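You operate a simulated robot arm through the tools that you are given. There is no shell and no other tool.

You are at the controls of a simulated robot arm. One attempt, no reset.

## Task
Replace the split grey hose on machine 2 with the blue one and get its air back on.
Fine: shut the red air lever, then bleed the line to 0 before you free the orange hose latch; old hose in the grey tray; orange hose latch and white bleed lever shut before the red lever opens.

Only the result counts: the job must be done as asked and must still hold three seconds after the hand-in. Knocking over, shifting, dropping, spilling or breaking anything else fails it.

## Robot
A 7-joint arm with a two-finger parallel gripper, fixed in place. Base frame: the origin is at the foot of the arm, x ahead of it, y to its left, z up; the work surface is at about z = 660. Lengths are in mm, angles in degrees, forces in N, time in s.
With the tool pointing down near the work surface it reaches from about 240 to 680 mm from the base axis. Its first joint turns from -66.0 to 66.0 degrees. Payload 1.57 kg.
The TCP is the grasp point between the finger pads, 30 mm short of the fingertips. In the tool frame z runs along the fingers and y along their closing line. Largest opening 110 mm; finger width 24, thickness 12; the body of the gripper, 48 by 112 mm, starts 78 mm behind the TCP.
Orientation is that of the tool frame in the base frame, as a unit quaternion [x, y, z, w]. With the fingers straight down and closing along the base's y, the tool's x points along the base's -x, its y along +y and its z along -z.

## Interface
- The arm moves only by the tool arm_command. Its argument "series" is one flat list of numbers, 7 for each row, row after row: the shift along the tool's x, y, z in mm, then the turn, a rotation vector about the tool's x, y, z in degrees, then the closure, from 0 (fully open) to 1 (shut). In form: [x, y, z, wx, wy, wz, claw, x, y, z, wx, wy, wz, claw, ...]. A call has 1 to 20 rows; each row shifts and turns the commanded pose from where the row before left it, along the tool's axes as they then stand. Rows are played at 5 a second. More than 50 mm and 8.6 degrees between two rows, or a gripper value outside its range, and nothing of the call is played. Where a pose cannot be reached the arm comes as near as it can. A force on the tool above 90 N (or 10 N above the force at the start of the call, whichever is more), or a blocked arm, ends the call early, and 0.2 s more pass. The fingers move at their own pace (about 108 mm/s each) and stop on an object; they squeeze with about 30 N. The grip force told is the motor's: it shows also when the fingers shut on nothing. Time passes only in rows, and 0.2 s behind the last, so rows that do not move let the fingers close. The reply holds the time, the measured pose of the TCP, the force on the tool along the base axes, the opening and the grip force, in the units named above and with some noise, with the torque about the TCP (base axes, N m) and any sound that the robot's microphone picked up.
- Cameras (640 x 400 px; columns grow to the right, rows downward): "scene" is fixed at [167.6, -399.6, 1396]; the picture's right is [0.72, -0.69, 0.00], its down [-0.46, -0.48, -0.75] and it looks along [0.52, 0.54, -0.66] (base axes); focal length 214 px, centre (320, 200). "wrist" rides on the gripper at [70, 16, -141] in the tool frame; the picture's right is [-0.23, 0.97, 0.00], its down [-0.86, -0.20, -0.48] and it looks along [-0.47, -0.11, 0.88] (tool axes); focal length 222 px, centre (320, 200). There is no depth. A picture from a camera that has moved, and an enlarged one, comes with that camera's place and axes in the base frame and with its lens.
- capture(camera): a new picture of that camera. No time passes.
- inspect(camera, box): a new picture of the part [left, top, right, bottom] of that camera's present view, enlarged. No time passes.
- finish_job(): hands the job in; it is judged then, once.

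Places have to be worked out from the pictures, the camera data and where the tool is seen. Open the gripper and draw the arm clear of the work before you hand the job in, unless the task says otherwise.

The tools are called after ">>>" as name(argument=value, ...) on one line, values as JSON. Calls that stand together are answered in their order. arm_command: Moves the arm, as the interface text tells. Its arguments: {"type":"object","properties":{"series":{"type":"array"}},"required":["series"]} The other tools are called the same way: capture (camera) takes a picture; inspect (camera, box) takes an enlarged picture of a part of a camera's view; finish_job () hands the job in.

At the start:

```text
time: 0.0
eef_pos: [341.5, -59.3, 1302.8]
orientation: [0.0, 1.0, 0.0, 0.0]
contact_force: [0.3, -0.8, -0.1]
ft_torque: [0.03, 0.02, -0.01]
gripper_width: 110.0
grip_force: 0.0
```

scene: 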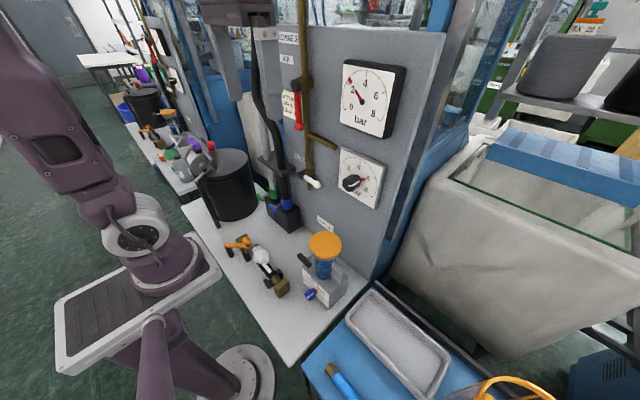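
wrist: 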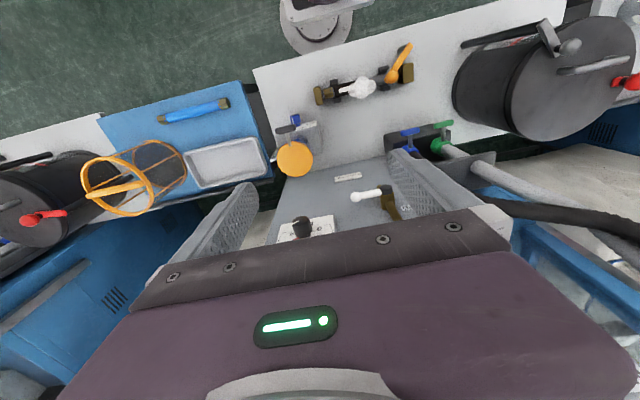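

I'll start by enlarging the main regions of both views to identify the levers, the hose, the latch and the tray.

>>> inspect(camera="scene", box=[200, 200, 360, 320])

>>> inspect(camera="scene", box=[260, 20, 420, 220])

>>> inspect(camera="scene", box=[290, 270, 560, 400])

>>> inspect(camera="wrist", box=[240, 30, 480, 250])

>>> inspect(camera="wrist", box=[60, 70, 320, 240])

```text
3.33 times, centred on (280, 260) of scene
camera zoom: at [167.6, -399.6, 1396.0], right [0.72, -0.69, 0.0], down [-0.46, -0.48, -0.75], along [0.52, 0.54, -0.66], focal length 715 px, centre (453, 0)
```

zoom: 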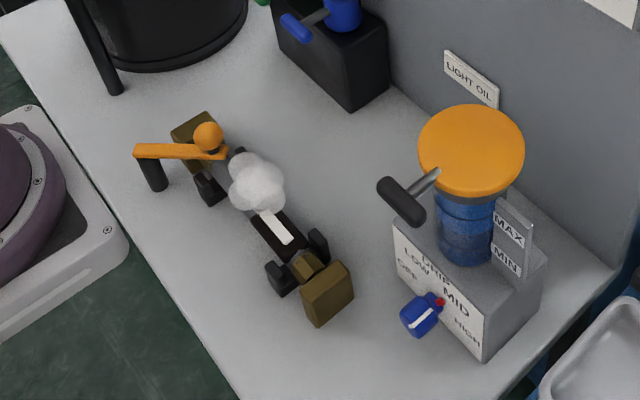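

```text
2.00 times, centred on (340, 120) of scene
camera zoom: at [167.6, -399.6, 1396.0], right [0.72, -0.69, 0.0], down [-0.46, -0.48, -0.75], along [0.52, 0.54, -0.66], focal length 429 px, centre (280, 360)
```

zoom: 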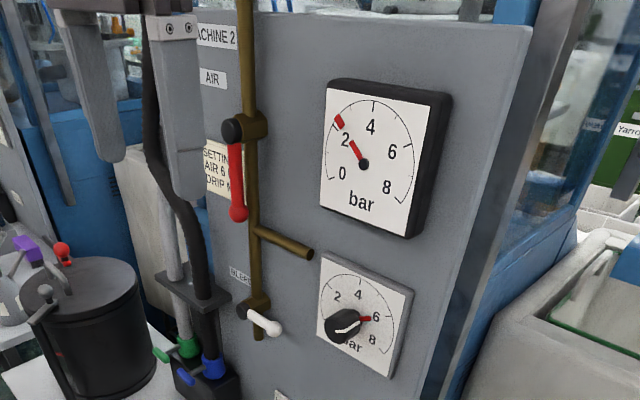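

```text
2.37 times, centred on (425, 335) of scene
camera zoom: at [167.6, -399.6, 1396.0], right [0.72, -0.69, 0.0], down [-0.46, -0.48, -0.75], along [0.52, 0.54, -0.66], focal length 508 px, centre (71, -120)
```

zoom: 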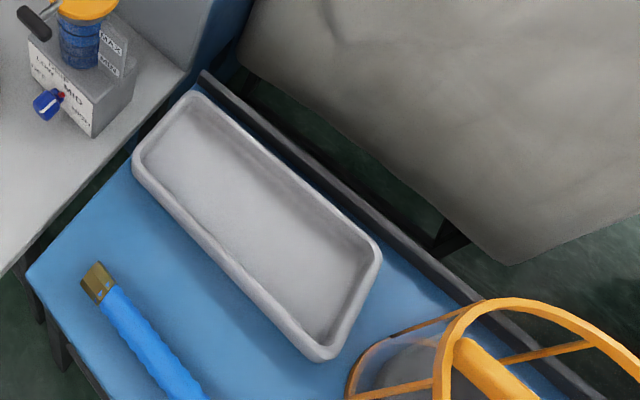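

```text
1.82 times, centred on (360, 140) of wrist
camera zoom: at [271.9, -43.0, 1444.9], right [0.23, 0.97, 0.0], down [0.86, -0.2, 0.48], along [0.47, -0.11, -0.88], focal length 404 px, centre (247, 309)
```

zoom: 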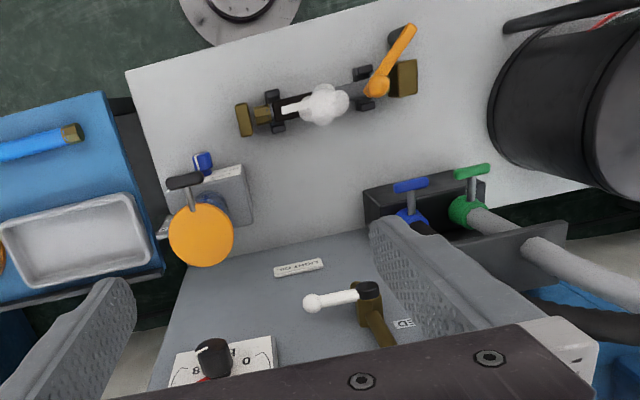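

```text
2.35 times, centred on (190, 155) of wrist
camera zoom: at [271.9, -43.0, 1444.9], right [0.23, 0.97, 0.0], down [0.86, -0.2, 0.48], along [0.47, -0.11, -0.88], focal length 523 px, centre (626, 306)
```

zoom: 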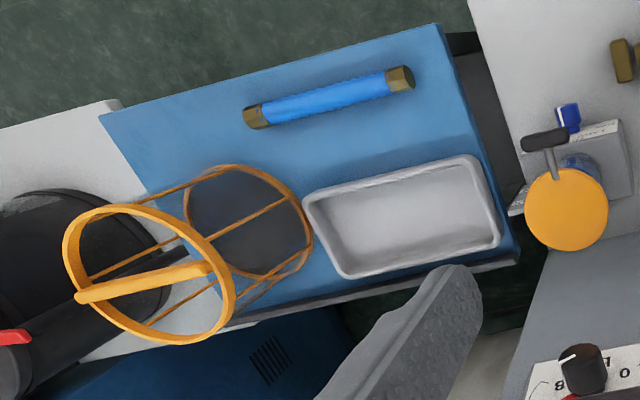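

I'll zoom in on the settings card, gauge, levers and hose holder for detail.

>>> inspect(camera="scene", box=[272, 20, 332, 120])

>>> inspect(camera="scene", box=[335, 55, 410, 140])

>>> inspect(camera="scene", box=[290, 130, 390, 215])

>>> inspect(camera="scene", box=[215, 225, 305, 305])

>>> inspect(camera="wrist", box=[300, 30, 430, 120])

```text
4.00 times, centred on (302, 70) of scene
camera zoom: at [167.6, -399.6, 1396.0], right [0.72, -0.69, 0.0], down [-0.46, -0.48, -0.75], along [0.52, 0.54, -0.66], focal length 858 px, centre (392, 720)
```

zoom: 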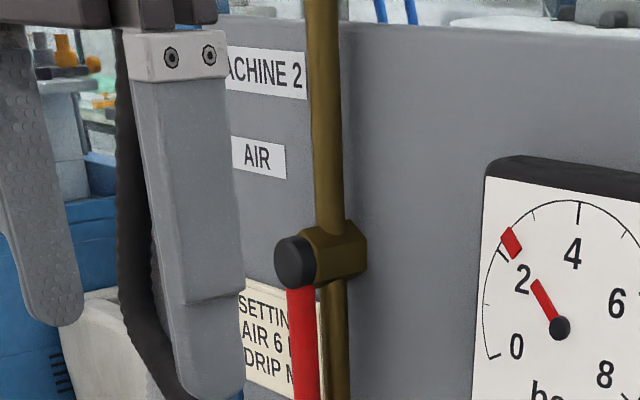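

```text
4.71 times, centred on (372, 98) of scene
camera zoom: at [167.6, -399.6, 1396.0], right [0.72, -0.69, 0.0], down [-0.46, -0.48, -0.75], along [0.52, 0.54, -0.66], focal length 1009 px, centre (73, 682)
```

zoom: 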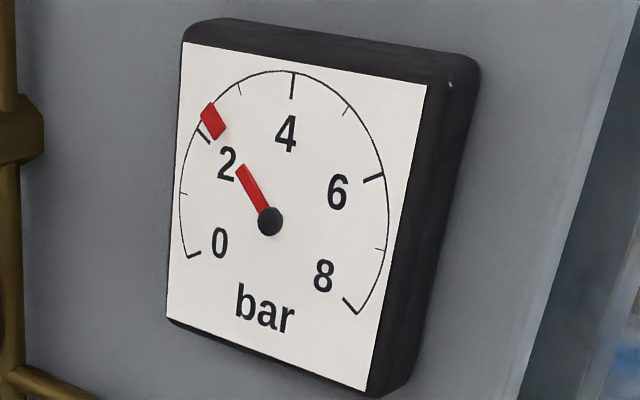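

```text
4.71 times, centred on (340, 172) of scene
camera zoom: at [167.6, -399.6, 1396.0], right [0.72, -0.69, 0.0], down [-0.46, -0.48, -0.75], along [0.52, 0.54, -0.66], focal length 1009 px, centre (226, 329)
```

zoom: 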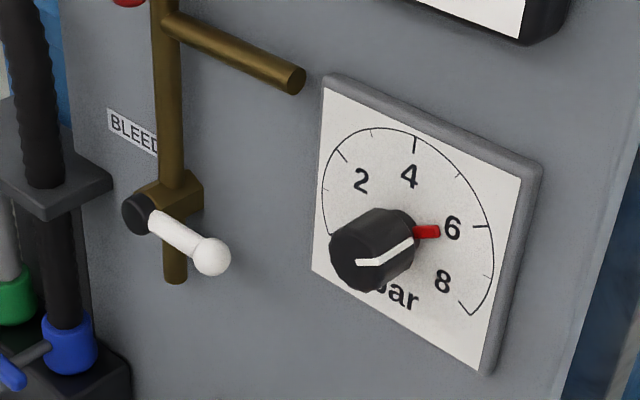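

```text
5.00 times, centred on (260, 265) of scene
camera zoom: at [167.6, -399.6, 1396.0], right [0.72, -0.69, 0.0], down [-0.46, -0.48, -0.75], along [0.52, 0.54, -0.66], focal length 1072 px, centre (620, -125)
```

zoom: 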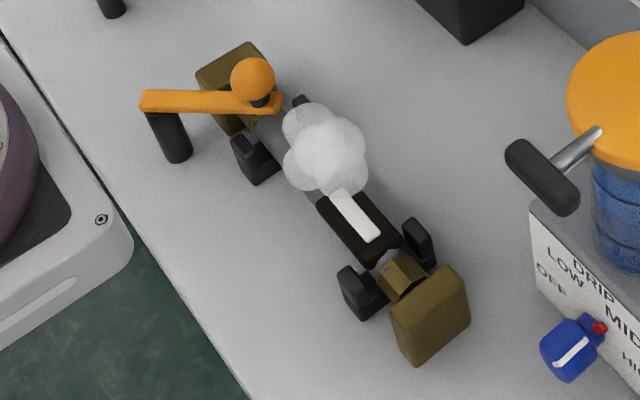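

```text
4.44 times, centred on (365, 75) of wrist
camera zoom: at [271.9, -43.0, 1444.9], right [0.23, 0.97, 0.0], down [0.86, -0.2, 0.48], along [0.47, -0.11, -0.88], focal length 987 px, centre (120, 756)
```

zoom: 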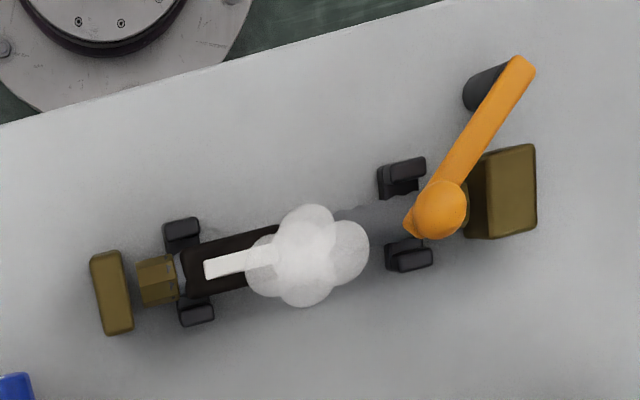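

The panel seems square to the base axes. I put the red lever pivot near (522, 52, 1263), hanging down (open), and the bleed lever pivot near (522, 56, 996), pointing along -y (shut). The hose runs along y at x≈315. I'll move forward a bit and tilt the tool towards the wall for a closer look.

>>> arm_command(series=[-40, 0, 0, 0, 0, 0, 0, -40, 0, 0, 0, 0, 0, 0, 0, 0, 0, 0, -8.5, 0, 0, 0, 0, 0, 0, -8.5, 0, 0, 0, 0, 0, 0, -8.5, 0, 0, 0, 0, 0, 0, -8.5, 0, 0, 0, 0, 0, 0, -8.5, 0, 0])

>>> capture(camera="wrist")

>>> capture(camera="scene")

```text
time: 1.6
eef_pos: [421.4, -60.2, 1301.4]
orientation: [0.001, 0.931, -0.001, 0.364]
contact_force: [-0.7, 0.0, 0.6]
ft_torque: [-0.04, 0.02, -0.03]
gripper_width: 110.1
grip_force: 0.1
```

```text
taken
camera wrist: at [274.7, -43.0, 1360.4], right [0.17, 0.97, 0.15], down [0.31, -0.2, 0.93], along [0.94, -0.11, -0.33], focal length 222 px, centre (320, 200)
```

wrist: 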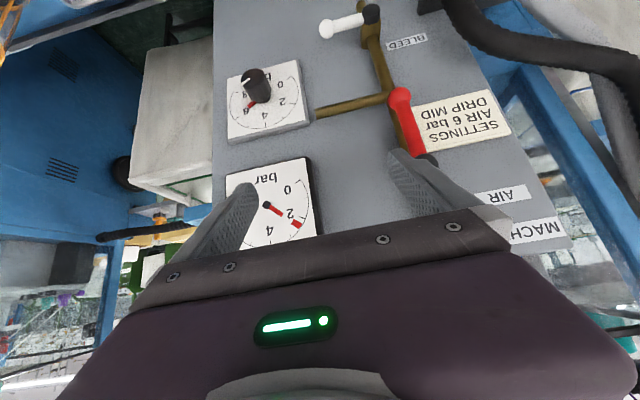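

```text
taken
```

scene: 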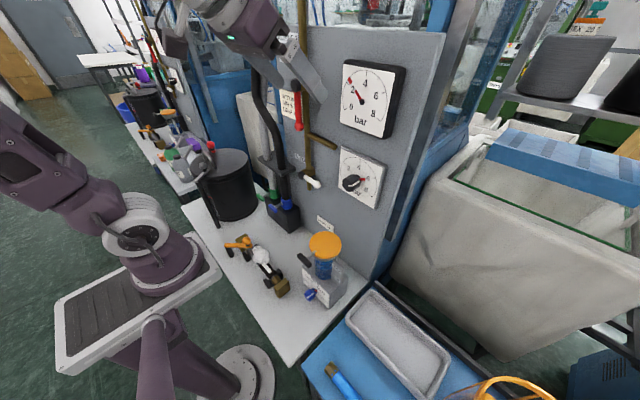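

The second wrist view confirms the red lever end at about (517, 51, 1161) and the bleed ball at about (520, -19, 999). I'll tilt the tool to point straight at the wall with the fingers closed, and check that the arm can hold that pose.

>>> arm_command(series=[0, 0, 0, 0, -7.917, 0, 1, 0, 0, 0, 0, -7.917, 0, 1, 0, 0, 0, 0, -7.917, 0, 1, 0, 0, 0, 0, -7.917, 0, 1, 0, 0, 0, 0, -7.917, 0, 1, 0, 0, 0, 0, -7.917, 0, 1, 0, 0, 0, 0, 0, 0, 1])

>>> capture(camera="wrist")

>>> capture(camera="scene")

```text
time: 3.2
eef_pos: [420.1, -58.4, 1308.3]
orientation: [-0.002, 0.708, 0.002, 0.706]
contact_force: [-0.8, 0.6, -0.2]
ft_torque: [-0.02, -0.02, -0.01]
gripper_width: 0.1
grip_force: 21.3
out of reach, approached as far as the arm can: row 6
```

```text
taken
camera wrist: at [278.9, -42.8, 1240.6], right [0.0, 0.97, 0.23], down [-0.48, -0.2, 0.86], along [0.88, -0.1, 0.46], focal length 222 px, centre (320, 200)
```

wrist: 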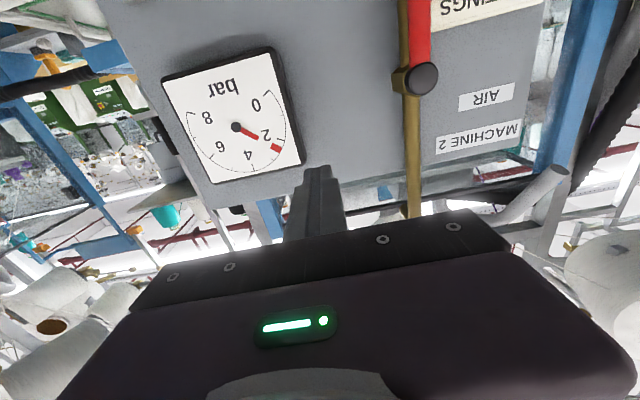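

```text
taken
```

scene: 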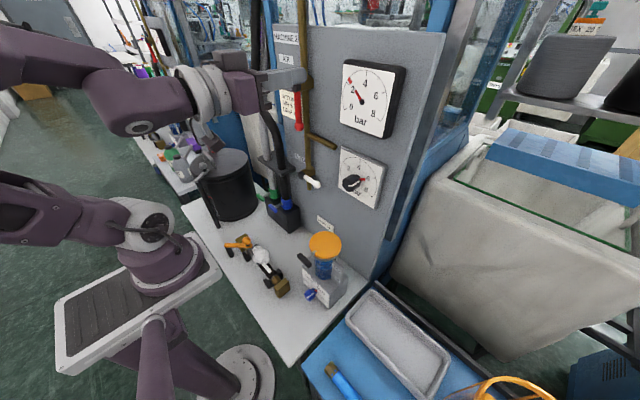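

The tool now points at the wall and the arm holds the pose. I'll move the closed fingers to the +y side of the red lever, staying short of it, and check the pose.

>>> arm_command(series=[25, 31, 6, 0, 0, 0, 1, 25, 31, 6, 0, 0, 0, 1, 25, 31, 6, 0, 0, 0, 1, 25, 31, 6, 0, 0, 0, 1, 25, 31, 6, 0, 0, 0, 1, 0, 0, 0, 0, 0, 0, 1])

>>> capture(camera="wrist")

>>> inspect(camera="scene", box=[230, 20, 410, 200])

```text
time: 4.6
eef_pos: [469.2, 104.3, 1242.5]
orientation: [0.0, 0.707, 0.0, 0.707]
contact_force: [0.4, 0.0, 0.0]
ft_torque: [-0.02, -0.01, -0.05]
gripper_width: 0.0
grip_force: 21.3
out of reach, approached as far as the arm can: row 1, 2, 3, 4
```

```text
taken
camera wrist: at [327.7, 120.8, 1173.9], right [0.0, 0.97, 0.23], down [-0.48, -0.2, 0.85], along [0.88, -0.11, 0.47], focal length 222 px, centre (320, 200)
```

wrist: 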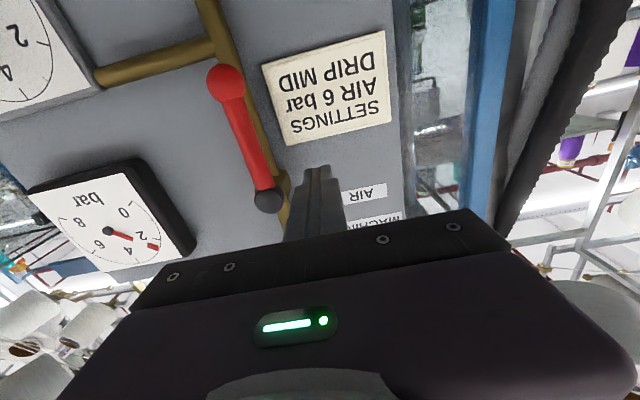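

```text
2.22 times, centred on (320, 110) of scene
camera zoom: at [167.6, -399.6, 1396.0], right [0.72, -0.69, 0.0], down [-0.46, -0.48, -0.75], along [0.52, 0.54, -0.66], focal length 477 px, centre (320, 400)
```

zoom: 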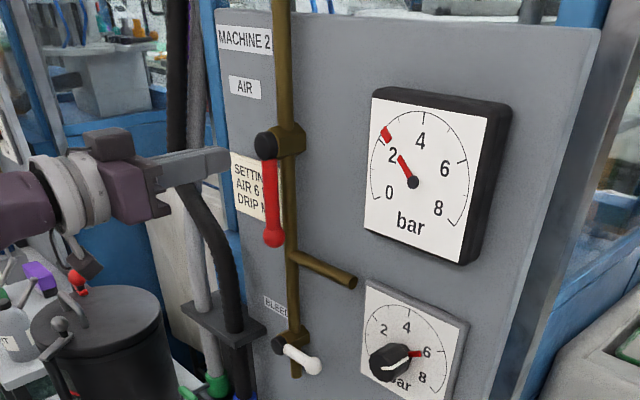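

The last rows were reachable, so the tool is at (469, 104, 1242). I'll lower it to the height of the lever handle and check again before going in.

>>> arm_command(series=[20, 0, 0, 0, 0, 0, 1, 20, 0, 0, 0, 0, 0, 1, 20, 0, 0, 0, 0, 0, 1, 0, 0, 0, 0, 0, 0, 1])

>>> capture(camera="wrist")

```text
time: 5.6
eef_pos: [469.3, 102.8, 1242.4]
orientation: [0.0, 0.707, 0.0, 0.707]
contact_force: [-0.1, -0.3, -0.1]
ft_torque: [0.01, 0.02, -0.01]
gripper_width: 0.0
grip_force: 21.5
out of reach, approached as far as the arm can: row 1, 2, 3
```

```text
taken
camera wrist: at [327.6, 120.4, 1174.1], right [0.0, 0.97, 0.23], down [-0.48, -0.2, 0.85], along [0.88, -0.11, 0.47], focal length 222 px, centre (320, 200)
```

wrist: 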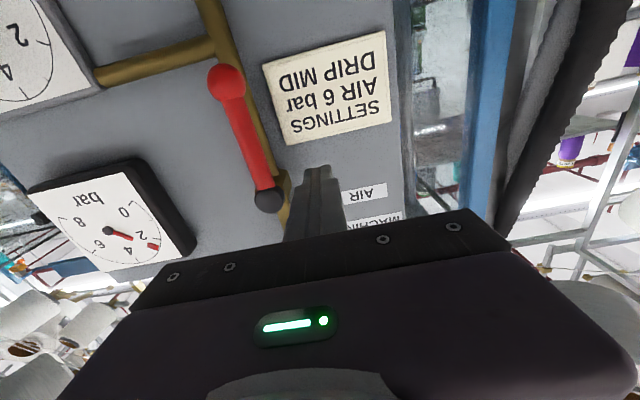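

Pointing straight at the wall cannot go any lower, so I'll tilt back to about 45° down and then descend beside the lever.

>>> arm_command(series=[0, 0, 0, 0, 7.5, 0, 1, 0, 0, 0, 0, 7.5, 0, 1, 0, 0, 0, 0, 7.5, 0, 1, 0, 0, 0, 0, 7.5, 0, 1, 0, 0, 0, 0, 7.5, 0, 1, 0, 0, 0, 0, 7.5, 0, 1, 14.1, 0, 14.1, 0, 0, 0, 1, 14.1, 0, 14.1, 0, 0, 0, 1, 14.1, 0, 14.1, 0, 0, 0, 1, 0, 0, 0, 0, 0, 0, 1])

>>> capture(camera="wrist")

>>> inspect(camera="scene", box=[230, 20, 410, 200])

```text
time: 7.8
eef_pos: [469.6, 105.9, 1181.6]
orientation: [0.001, 0.924, -0.001, 0.383]
contact_force: [0.3, -0.5, -0.8]
ft_torque: [0.01, 0.01, 0.0]
gripper_width: 0.1
grip_force: 20.9
```

```text
taken
camera wrist: at [319.7, 122.9, 1233.5], right [0.16, 0.97, 0.16], down [0.27, -0.2, 0.94], along [0.95, -0.11, -0.29], focal length 222 px, centre (320, 200)
```

wrist: 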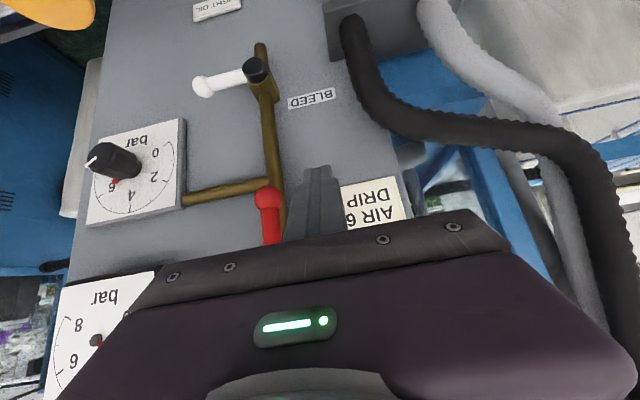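

```text
2.22 times, centred on (320, 110) of scene
camera zoom: at [167.6, -399.6, 1396.0], right [0.72, -0.69, 0.0], down [-0.46, -0.48, -0.75], along [0.52, 0.54, -0.66], focal length 477 px, centre (320, 400)
```

zoom: 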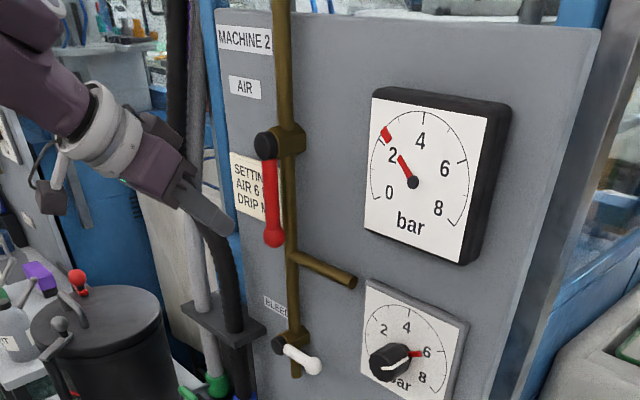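

The tilted pose works. The pipe front is at x≈545–552, so fingertips at x≈530 clear it. I'll advance beside the handle and push it gently about 30° towards -y to see whether it turns that way.

>>> arm_command(series=[-20, 0, 8, 0, 0, 0, 1, -20, 0, 8, 0, 0, 0, 1, 0, -15, 0, 0, 0, 0, 1, 0, -15, 0, 0, 0, 0, 1, 1, -12, 1, 0, 0, 0, 1, 0.9, -11.6, 0.9, 0, 0, 0, 1, -0.5, -9, -0.5, 0, 0, 0, 1, -0.6, -9, -0.6, 0, 0, 0, 1, 0, 0, 0, 0, 0, 0, 1])

>>> inspect(camera="scene", box=[230, 20, 410, 200])

>>> capture(camera="wrist")

```text
time: 9.3
eef_pos: [504.4, 67.9, 1199.1]
orientation: [-0.017, 0.923, 0.011, 0.385]
contact_force: [-11.1, 29.4, 3.1]
ft_torque: [0.13, -0.28, 0.12]
gripper_width: 0.0
grip_force: 21.6
stopped in row 7: the force on the tool passed its limit at 99 N (the readings are from after the stop); the commanded pose is now the measured one
```

```text
2.22 times, centred on (320, 110) of scene
camera zoom: at [167.2, -398.7, 1396.4], right [0.72, -0.69, 0.0], down [-0.46, -0.48, -0.75], along [0.52, 0.54, -0.66], focal length 477 px, centre (320, 400)
```

zoom: 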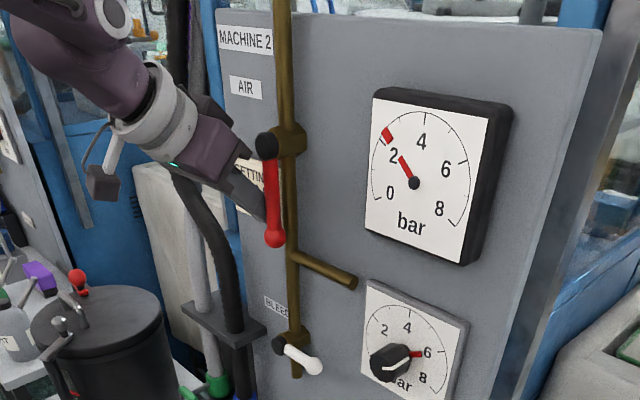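

```text
taken
camera wrist: at [355.6, 79.1, 1249.5], right [0.12, 0.98, 0.17], down [0.27, -0.2, 0.94], along [0.96, -0.07, -0.29], focal length 222 px, centre (320, 200)
```

wrist: 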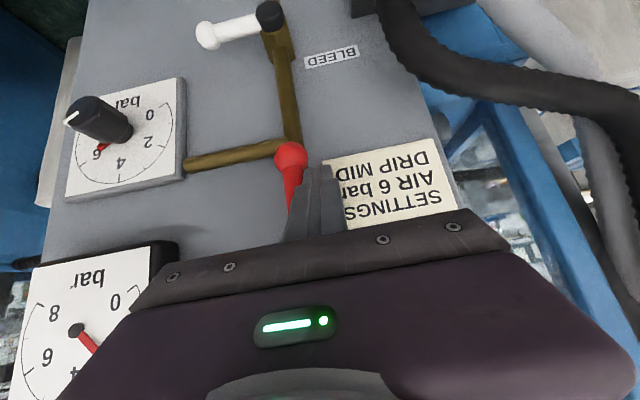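

That direction is blocked at a hard stop, so the red lever must shut by swinging towards +y. I'll unload, back off, straighten the small twist, and come round to the -y side.

>>> arm_command(series=[0, 8, 0, 0, 0, 0, 1, 0, 0, -25, 1.9, 0.3, 1.3, 1, 0, 0, -25, 0, 0, 0, 1, 0, -30, 0, 0, 0, 0, 1, 0, -30, 0, 0, 0, 0, 1, 0, 0, 0, 0, 0, 0, 1])

>>> capture(camera="wrist")

```text
time: 10.7
eef_pos: [471.3, 9.7, 1233.2]
orientation: [0.003, 0.924, -0.002, 0.383]
contact_force: [0.0, 0.5, -0.3]
ft_torque: [0.02, 0.01, 0.0]
gripper_width: 0.0
grip_force: 21.6
```

```text
taken
camera wrist: at [322.0, 27.3, 1284.1], right [0.17, 0.97, 0.16], down [0.26, -0.2, 0.94], along [0.95, -0.12, -0.29], focal length 222 px, centre (320, 200)
```

wrist: 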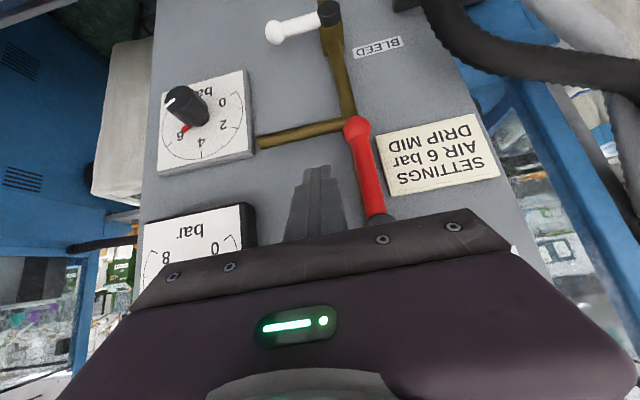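

The fingers are on the -y side of the lever and clear of it. I'll advance again and push the handle towards +y for the first 30–45°.

>>> arm_command(series=[0, 0, 25, 0, 0, 0, 1, 0, 0, 26, 0, 0, 0, 1, 0, 12, 0, 0, 0, 0, 1, 0, 11, 0, 0, 0, 0, 1, 0.9, 9.5, 0.9, 0, 0, 0, 1, 0.9, 9.5, 0.9, 0, 0, 0, 1, -0.5, 9.2, -0.5, 0, 0, 0, 1, -0.6, 9.3, -0.6, 0, 0, 0, 1, -2.1, 8.8, -2.1, 0, 0, 0, 1, -2.1, 8.7, -2.1, 0, 0, 0, 1, 0, 0, 0, 0, 0, 0, 1])

>>> inspect(camera="scene", box=[230, 20, 410, 200])

>>> capture(camera="wrist")

```text
time: 13.1
eef_pos: [507.5, 88.4, 1201.9]
orientation: [0.004, 0.924, -0.004, 0.382]
contact_force: [-2.5, -1.6, -1.0]
ft_torque: [0.05, -0.02, 0.02]
gripper_width: 0.0
grip_force: 20.9
```

```text
2.22 times, centred on (320, 110) of scene
camera zoom: at [167.6, -399.7, 1396.0], right [0.72, -0.69, 0.0], down [-0.46, -0.48, -0.75], along [0.52, 0.54, -0.66], focal length 477 px, centre (320, 400)
```

zoom: 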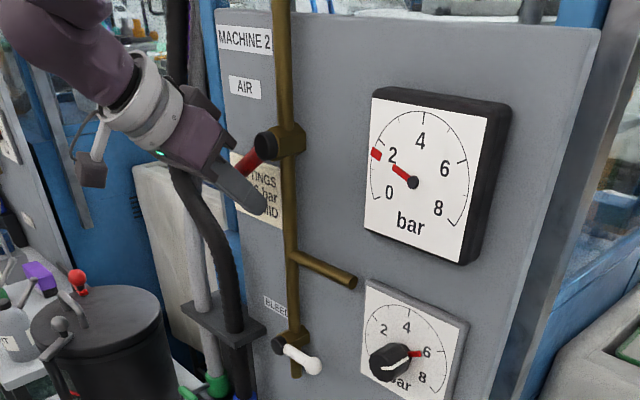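

```text
taken
camera wrist: at [358.6, 106.7, 1254.4], right [0.17, 0.97, 0.16], down [0.26, -0.2, 0.94], along [0.95, -0.12, -0.29], focal length 222 px, centre (320, 200)
```

wrist: 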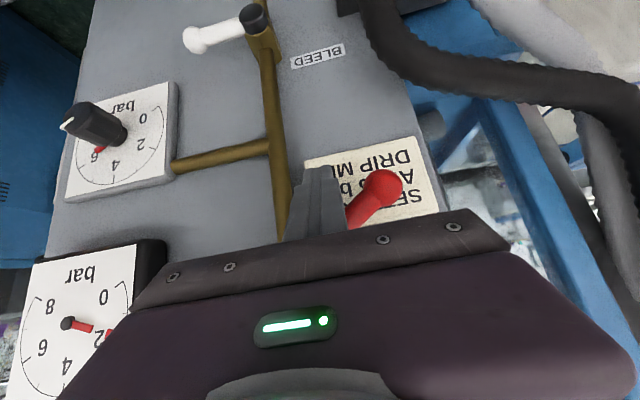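

The lever turns this way and the gauge is falling. I'll carry on round the arc to horizontal.

>>> arm_command(series=[-3.5, 8, -3.5, 0, 0, 0, 1, -3.5, 8, -3.5, 0, 0, 0, 1, -4.8, 6.5, -4.8, 0, 0, 0, 1, -4.8, 6.5, -4.8, 0, 0, 0, 1, -5.8, 5, -5.8, 0, 0, 0, 1, -5.8, 5, -5.8, 0, 0, 0, 1, 0, 0, 0, 0, 0, 0, 1])

>>> inspect(camera="scene", box=[230, 20, 410, 200])

>>> capture(camera="wrist")

```text
time: 14.7
eef_pos: [507.5, 124.7, 1240.7]
orientation: [0.005, 0.925, -0.004, 0.38]
contact_force: [-3.8, -24.4, -16.4]
ft_torque: [0.15, 0.0, 0.03]
gripper_width: 0.2
grip_force: 21.3
```

```text
2.22 times, centred on (320, 110) of scene
camera zoom: at [167.7, -400.4, 1395.8], right [0.72, -0.69, 0.0], down [-0.46, -0.48, -0.75], along [0.52, 0.54, -0.66], focal length 477 px, centre (320, 400)
```

zoom: 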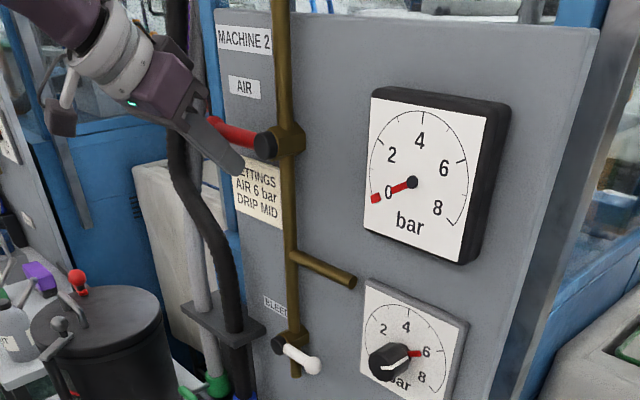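

```text
taken
camera wrist: at [358.6, 144.6, 1292.7], right [0.17, 0.97, 0.15], down [0.27, -0.2, 0.94], along [0.95, -0.12, -0.3], focal length 222 px, centre (320, 200)
```

wrist: 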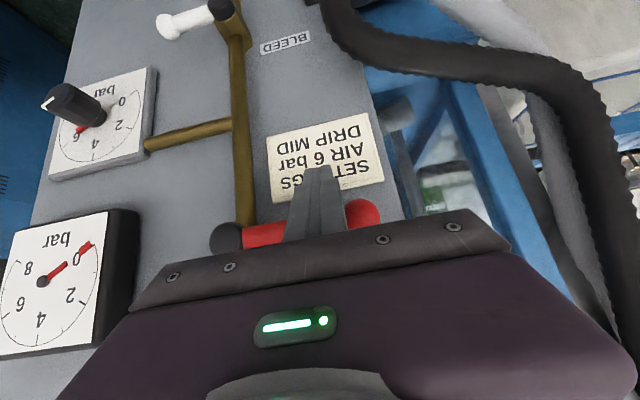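

The red lever is horizontal and the gauge reads 0. There is a residual load against the stop, so I'll unload a little, back straight out and look at both views.

>>> arm_command(series=[4, -4, 4, 0, 0, 0, 1, 5, 0, -15, 0, 0, 0, 1, 0, 0, -25, 0, 0, 0, 1, 0, 0, 0, 0, 0, 0, 1])

>>> inspect(camera="scene", box=[230, 20, 410, 200])

>>> inspect(camera="scene", box=[215, 225, 305, 305])

>>> capture(camera="wrist")

```text
time: 15.7
eef_pos: [477.6, 124.8, 1261.8]
orientation: [0.004, 0.923, -0.002, 0.384]
contact_force: [-0.8, -0.6, -0.4]
ft_torque: [0.0, -0.01, 0.0]
gripper_width: 0.0
grip_force: 21.3
```

```text
2.22 times, centred on (320, 110) of scene
camera zoom: at [167.6, -399.6, 1396.0], right [0.72, -0.69, 0.0], down [-0.46, -0.48, -0.75], along [0.52, 0.54, -0.66], focal length 477 px, centre (320, 400)
```

zoom: 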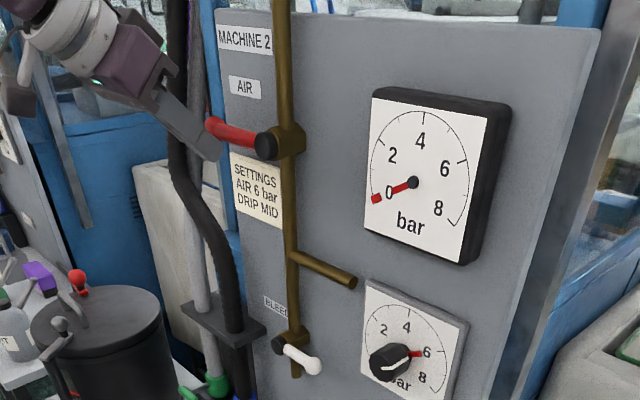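

```text
5.00 times, centred on (260, 265) of scene
camera zoom: at [167.6, -399.6, 1396.0], right [0.72, -0.69, 0.0], down [-0.46, -0.48, -0.75], along [0.52, 0.54, -0.66], focal length 1072 px, centre (620, -125)
```

zoom: 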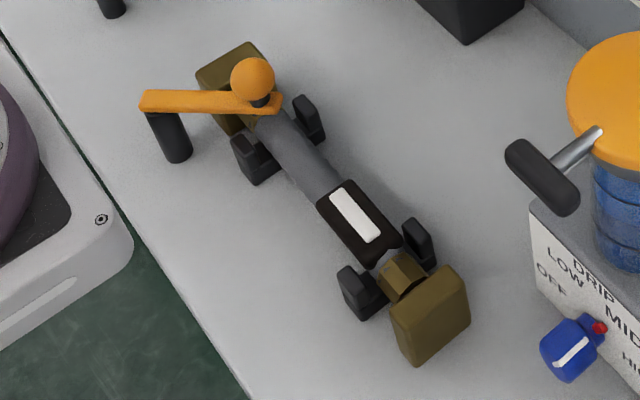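

```text
taken
camera wrist: at [328.1, 142.4, 1313.6], right [0.17, 0.97, 0.16], down [0.26, -0.2, 0.94], along [0.95, -0.12, -0.29], focal length 222 px, centre (320, 200)
```

wrist: 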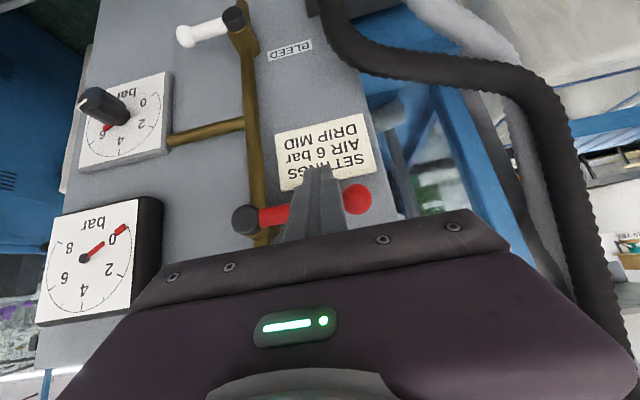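

The red lever is shut, the leak has stopped and the gauge is at about 0. Next is the bleed lever, so I'll move in front of and above it to about (457, 1, 1097).

>>> arm_command(series=[14.1, 0, -14.1, 0, 0, 0, 1, 23.3, -24.8, 23.3, 0, 0, 0, 1, 23.3, -24.8, 23.3, 0, 0, 0, 1, 23.3, -24.8, 23.3, 0, 0, 0, 1, 23.3, -24.8, 23.3, 0, 0, 0, 1, 23.3, -24.8, 23.3, 0, 0, 0, 1, 0, 0, 0, 0, 0, 0, 1])

>>> inspect(camera="scene", box=[230, 20, 410, 200])

>>> capture(camera="wrist")

```text
time: 17.3
eef_pos: [448.3, 7.9, 1097.5]
orientation: [0.001, 0.928, 0.002, 0.373]
contact_force: [0.4, -0.1, -0.1]
ft_torque: [-0.03, 0.02, 0.0]
gripper_width: 0.1
grip_force: 21.0
out of reach, approached as far as the arm can: row 6
```

```text
2.22 times, centred on (320, 110) of scene
camera zoom: at [167.6, -399.6, 1396.0], right [0.72, -0.69, 0.0], down [-0.46, -0.48, -0.75], along [0.52, 0.54, -0.66], focal length 477 px, centre (320, 400)
```

zoom: 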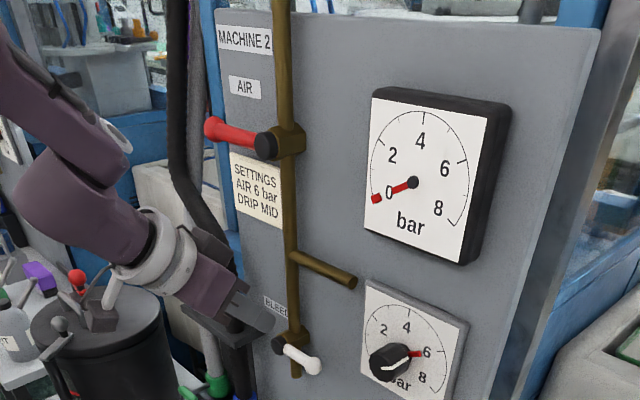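

```text
taken
camera wrist: at [299.7, 25.0, 1152.9], right [0.16, 0.97, 0.16], down [0.29, -0.2, 0.94], along [0.94, -0.11, -0.31], focal length 222 px, centre (320, 200)
```

wrist: 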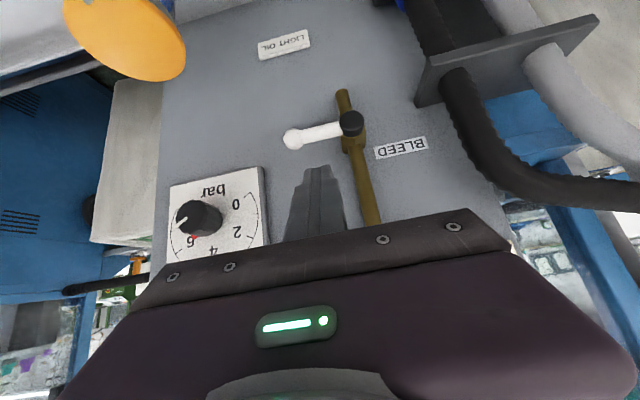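

At this height the tilt limit is about 44°, so I'll steepen the tool to about 29° from vertical. Then I'll bring the closed fingertips to just above the bleed lever, at about (521, 8, 1030).

>>> arm_command(series=[0, 0, 0, 0, 7.4, 0, 1, 0, 0, 0, 0, 7.4, 0, 1, -10.3, 0, 21.3, 0, 0, 0, 1, -10.3, 0, 21.3, 0, 0, 0, 1, -10.3, 0, 21.3, 0, 0, 0, 1, 0, 0, 0, 0, 0, 0, 1])

>>> inspect(camera="scene", box=[270, 110, 390, 220])

>>> capture(camera="wrist")

```text
time: 18.7
eef_pos: [513.2, -0.0, 1075.1]
orientation: [0.007, 0.94, -0.018, 0.342]
contact_force: [-0.1, 0.4, -0.8]
ft_torque: [0.0, 0.0, 0.01]
gripper_width: 0.0
grip_force: 21.5
out of reach, approached as far as the arm can: row 1, 2, 3, 4
```

```text
3.64 times, centred on (330, 165) of scene
camera zoom: at [167.6, -399.6, 1396.0], right [0.72, -0.69, 0.0], down [-0.46, -0.48, -0.75], along [0.52, 0.54, -0.66], focal length 780 px, centre (284, 327)
```

zoom: 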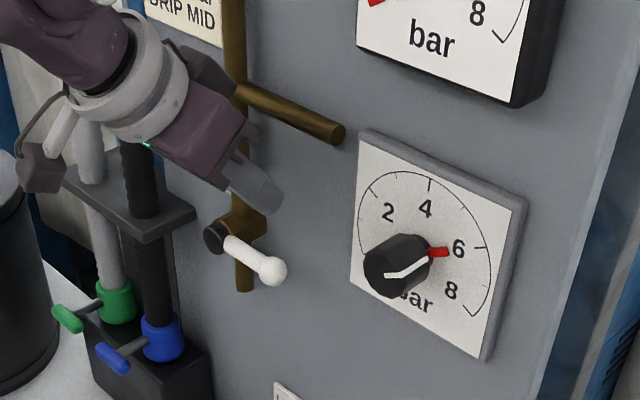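

```text
taken
camera wrist: at [370.1, 22.6, 1139.4], right [0.2, 0.97, 0.12], down [0.34, -0.18, 0.92], along [0.92, -0.14, -0.37], focal length 222 px, centre (320, 200)
```

wrist: 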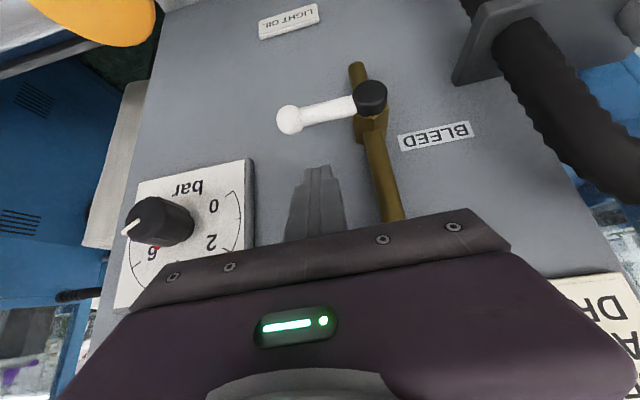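

The pose settled at a 40° tilt, at (513, 0, 1075), which is usable. I'll correct the small twist, move in above the lever and push it down for the first 30°.

>>> arm_command(series=[12.2, 4, 10, -2.2, 0, 0, 1, 12.3, 4, 9.9, 0, 0, 0, 1, 6.4, 0, 7.7, 0, 0, 0, 1, 6.75, -1, 8, 0, 0, 0, 1, 6.75, -1, 8, 0, 0, 0, 1, 0, 0, 0, 0, 0, 0, 1])

>>> inspect(camera="scene", box=[270, 110, 390, 220])

>>> capture(camera="wrist")

```text
time: 20.1
eef_pos: [506.3, 5.9, 1012.2]
orientation: [0.0, 0.94, 0.001, 0.342]
contact_force: [0.3, 0.6, 0.1]
ft_torque: [-0.02, -0.03, 0.02]
gripper_width: 0.0
grip_force: 21.6
```

```text
3.64 times, centred on (330, 165) of scene
camera zoom: at [167.6, -399.6, 1396.0], right [0.72, -0.69, 0.0], down [-0.46, -0.48, -0.75], along [0.52, 0.54, -0.66], focal length 780 px, centre (284, 327)
```

zoom: 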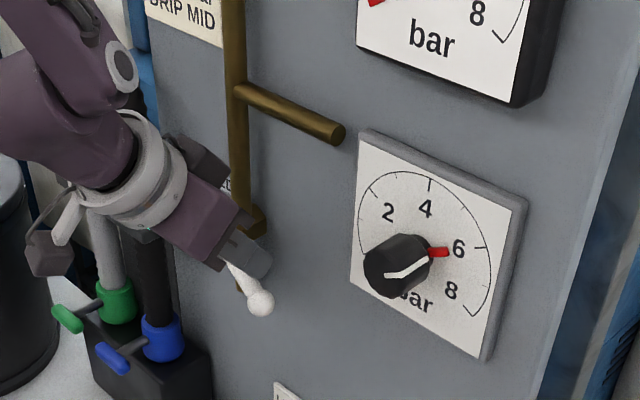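

```text
taken
camera wrist: at [362.0, 22.6, 1077.2], right [0.18, 0.97, 0.15], down [0.35, -0.2, 0.92], along [0.92, -0.11, -0.37], focal length 222 px, centre (320, 200)
```

wrist: 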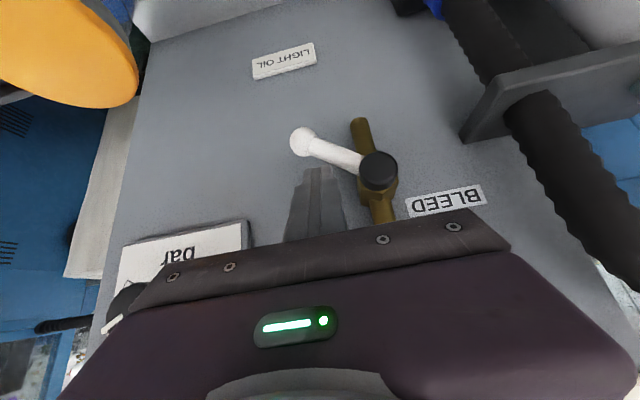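

The bleed lever is turning down as intended. I'll continue the arc to vertical.

>>> arm_command(series=[7.1, 4.8, 8.4, 0, 0, 0, 1, 7.1, 4.8, 8.4, 0, 0, 0, 1, 3.2, 6.6, 3.8, 0, 0, 0, 1, 3.2, 6.6, 3.8, 0, 0, 0, 1, 0, 0, 0, 0, 0, 0, 1])

>>> inspect(camera="scene", box=[270, 50, 410, 220])

>>> capture(camera="wrist")

```text
time: 21.3
eef_pos: [506.9, 28.2, 978.8]
orientation: [0.001, 0.94, -0.001, 0.342]
contact_force: [-0.2, 0.1, -0.4]
ft_torque: [0.01, -0.02, -0.01]
gripper_width: 0.0
grip_force: 21.2
```

```text
2.35 times, centred on (340, 135) of scene
camera zoom: at [167.6, -399.6, 1396.0], right [0.72, -0.69, 0.0], down [-0.46, -0.48, -0.75], along [0.52, 0.54, -0.66], focal length 505 px, centre (273, 353)
```

zoom: 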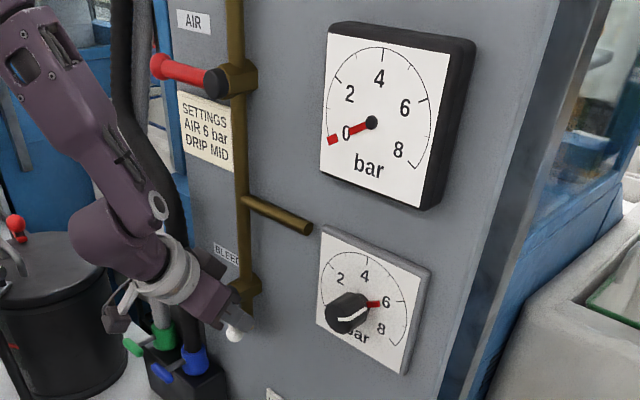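

```text
taken
camera wrist: at [362.0, 45.8, 1045.0], right [0.18, 0.97, 0.15], down [0.35, -0.2, 0.92], along [0.92, -0.11, -0.37], focal length 222 px, centre (320, 200)
```

wrist: 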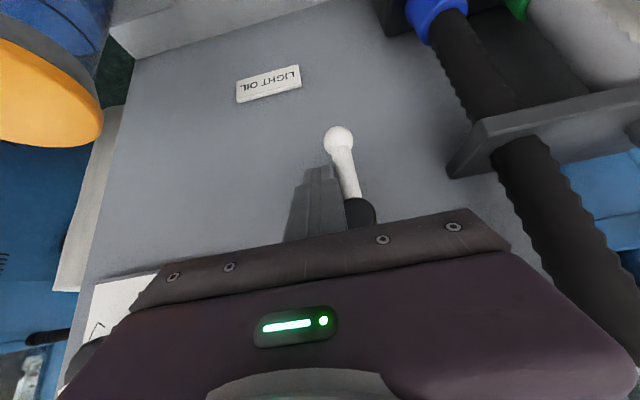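

The lever is at about 75–80°. I'll push the last bit to make sure it is fully open and then read the gauge.

>>> arm_command(series=[2, 5, 2.3, 0, 0, 0, 1, 0, 5, 0, 0, 0, 0, 1, 0, 0, 0, 0, 0, 0, 1])

>>> inspect(camera="scene", box=[335, 55, 410, 140])

>>> capture(camera="wrist")

```text
time: 22.1
eef_pos: [504.3, 33.3, 978.2]
orientation: [0.006, 0.94, -0.005, 0.341]
contact_force: [-13.4, -49.2, 11.9]
ft_torque: [0.16, -0.37, -0.37]
gripper_width: 0.1
grip_force: 21.2
```

```text
4.71 times, centred on (372, 98) of scene
camera zoom: at [167.0, -401.0, 1395.7], right [0.72, -0.69, 0.0], down [-0.46, -0.48, -0.75], along [0.52, 0.54, -0.66], focal length 1009 px, centre (73, 682)
```

zoom: 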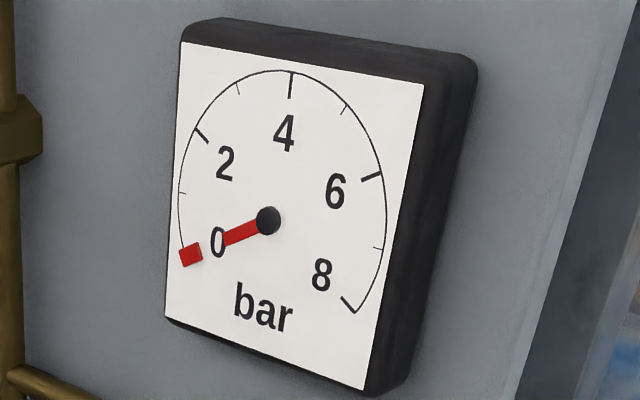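

```text
taken
camera wrist: at [361.4, 52.4, 1042.6], right [0.19, 0.97, 0.14], down [0.35, -0.2, 0.92], along [0.92, -0.13, -0.38], focal length 222 px, centre (320, 200)
```

wrist: 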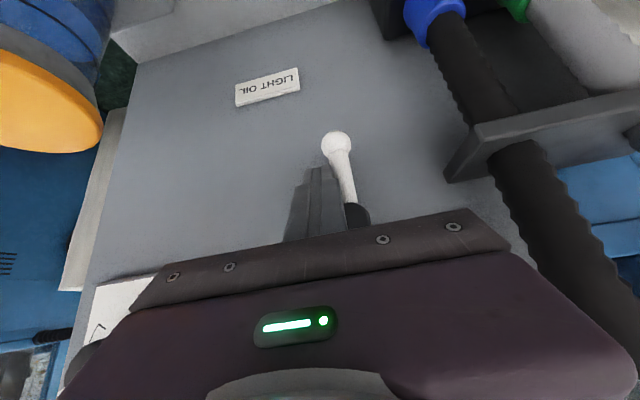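

The bleed lever is fully open against its stop and the gauge reads 0. I'll unload, retract, bring the tool vertical and move over the hose for a close look.

>>> arm_command(series=[0, -8, 0, 0, 0, 0, 1, 0, -4, -30, 0, 0, 0, 1, 0, 0, -40, 0, 0, 0, 1, 0, 0, 0, 0, 8, 0, 1, 0, 0, 0, 0, 8, 0, 1, 0, 0, 0, 0, 8, 0, 1, 0, 0, 0, 0, 8, 0, 1, 0, 0, 0, 0, 8, 0, 1, 0, 0, 0, 0, 0, 0, 1])

>>> capture(camera="wrist")

>>> inspect(camera="scene", box=[270, 50, 410, 220])

```text
time: 24.1
eef_pos: [447.6, 30.0, 1022.4]
orientation: [-0.003, 0.999, 0.011, 0.039]
contact_force: [0.0, 0.0, -0.5]
ft_torque: [-0.03, -0.02, -0.01]
gripper_width: 0.0
grip_force: 21.3
out of reach, approached as far as the arm can: row 4, 5
```

```text
taken
camera wrist: at [366.8, 42.6, 1159.9], right [0.22, 0.97, 0.04], down [0.82, -0.21, 0.54], along [0.53, -0.09, -0.84], focal length 222 px, centre (320, 200)
```

wrist: 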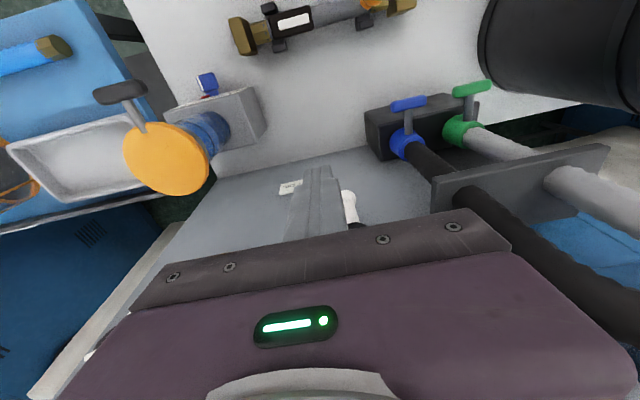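

```text
2.35 times, centred on (340, 135) of scene
camera zoom: at [167.6, -399.6, 1396.0], right [0.72, -0.69, 0.0], down [-0.46, -0.48, -0.75], along [0.52, 0.54, -0.66], focal length 505 px, centre (273, 353)
```

zoom: 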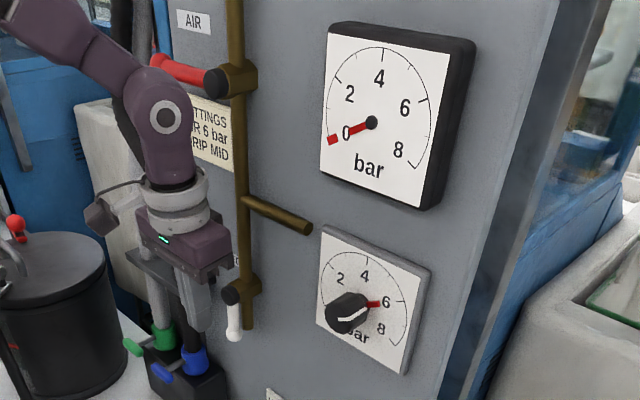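

Both levers are where I want them, red shut and bleed open. I'll square up the tool and draw back to look down on the hose and latch.

>>> arm_command(series=[35, 0, 0, 1.3, 4.5, 0.3, 1, 40, 0, 0, 0, 0, 0, 1, 40, 5, 0, 0, 0, 0, 1, 40, 5, 0, 0, 0, 0, 1, 35, 5, 0, 0, 0, 0, 1, 0, 0, 40, 0, 0, 0, 1, 0, 0, 40, 0, 0, 0, 1, 0, 0, 0, 0, 0, 0, 1])

>>> capture(camera="wrist")

>>> inspect(camera="scene", box=[215, 225, 305, 305])

```text
time: 25.9
eef_pos: [291.7, 51.1, 949.5]
orientation: [-0.001, 1.0, 0.001, 0.001]
contact_force: [-0.5, 0.1, -0.5]
ft_torque: [0.0, 0.0, 0.01]
gripper_width: 0.0
grip_force: 20.9
out of reach, approached as far as the arm can: row 4, 5, 6
```

```text
taken
camera wrist: at [223.0, 68.4, 1091.7], right [0.23, 0.97, 0.0], down [0.86, -0.2, 0.48], along [0.47, -0.11, -0.88], focal length 222 px, centre (320, 200)
```

wrist: 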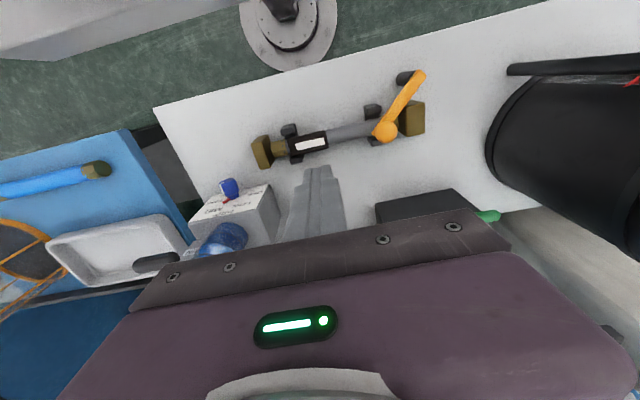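

```text
5.00 times, centred on (260, 265) of scene
camera zoom: at [167.6, -399.6, 1396.0], right [0.72, -0.69, 0.0], down [-0.46, -0.48, -0.75], along [0.52, 0.54, -0.66], focal length 1072 px, centre (620, -125)
```

zoom: 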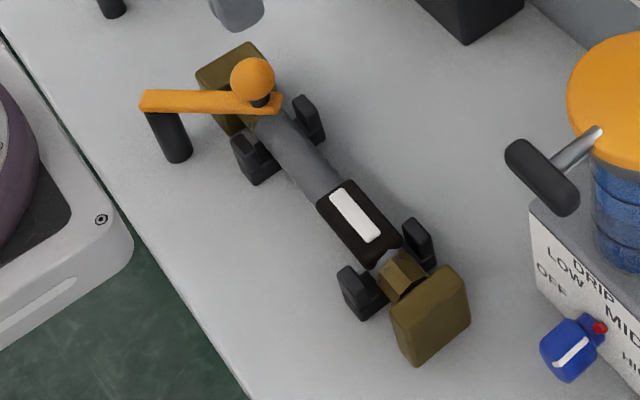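

I'll enlarge the hose and latch in the wrist view to measure them.

>>> inspect(camera="wrist", box=[240, 50, 440, 180])

>>> inspect(camera="wrist", box=[350, 50, 440, 160])

```text
3.08 times, centred on (340, 115) of wrist
camera zoom: at [223.0, 68.4, 1091.7], right [0.23, 0.97, 0.0], down [0.86, -0.2, 0.48], along [0.47, -0.11, -0.88], focal length 684 px, centre (258, 462)
```

zoom: 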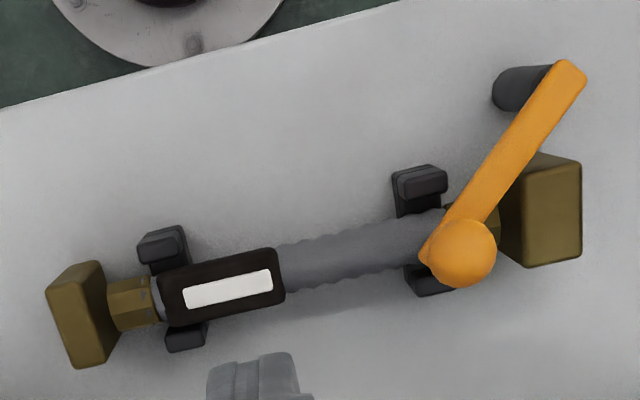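

```text
3.64 times, centred on (395, 105) of wrist
camera zoom: at [223.0, 68.4, 1091.7], right [0.23, 0.97, 0.0], down [0.86, -0.2, 0.48], along [0.47, -0.11, -0.88], focal length 808 px, centre (47, 546)
```

zoom: 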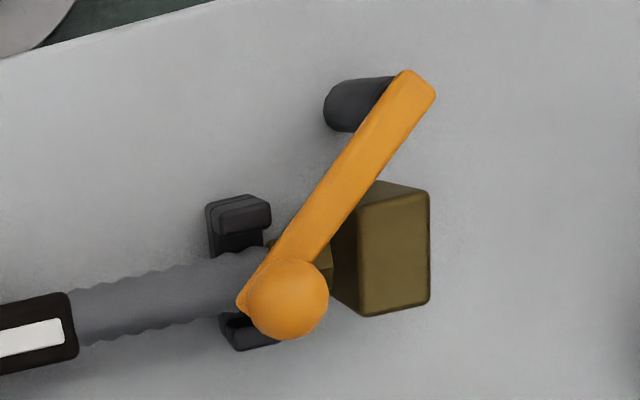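

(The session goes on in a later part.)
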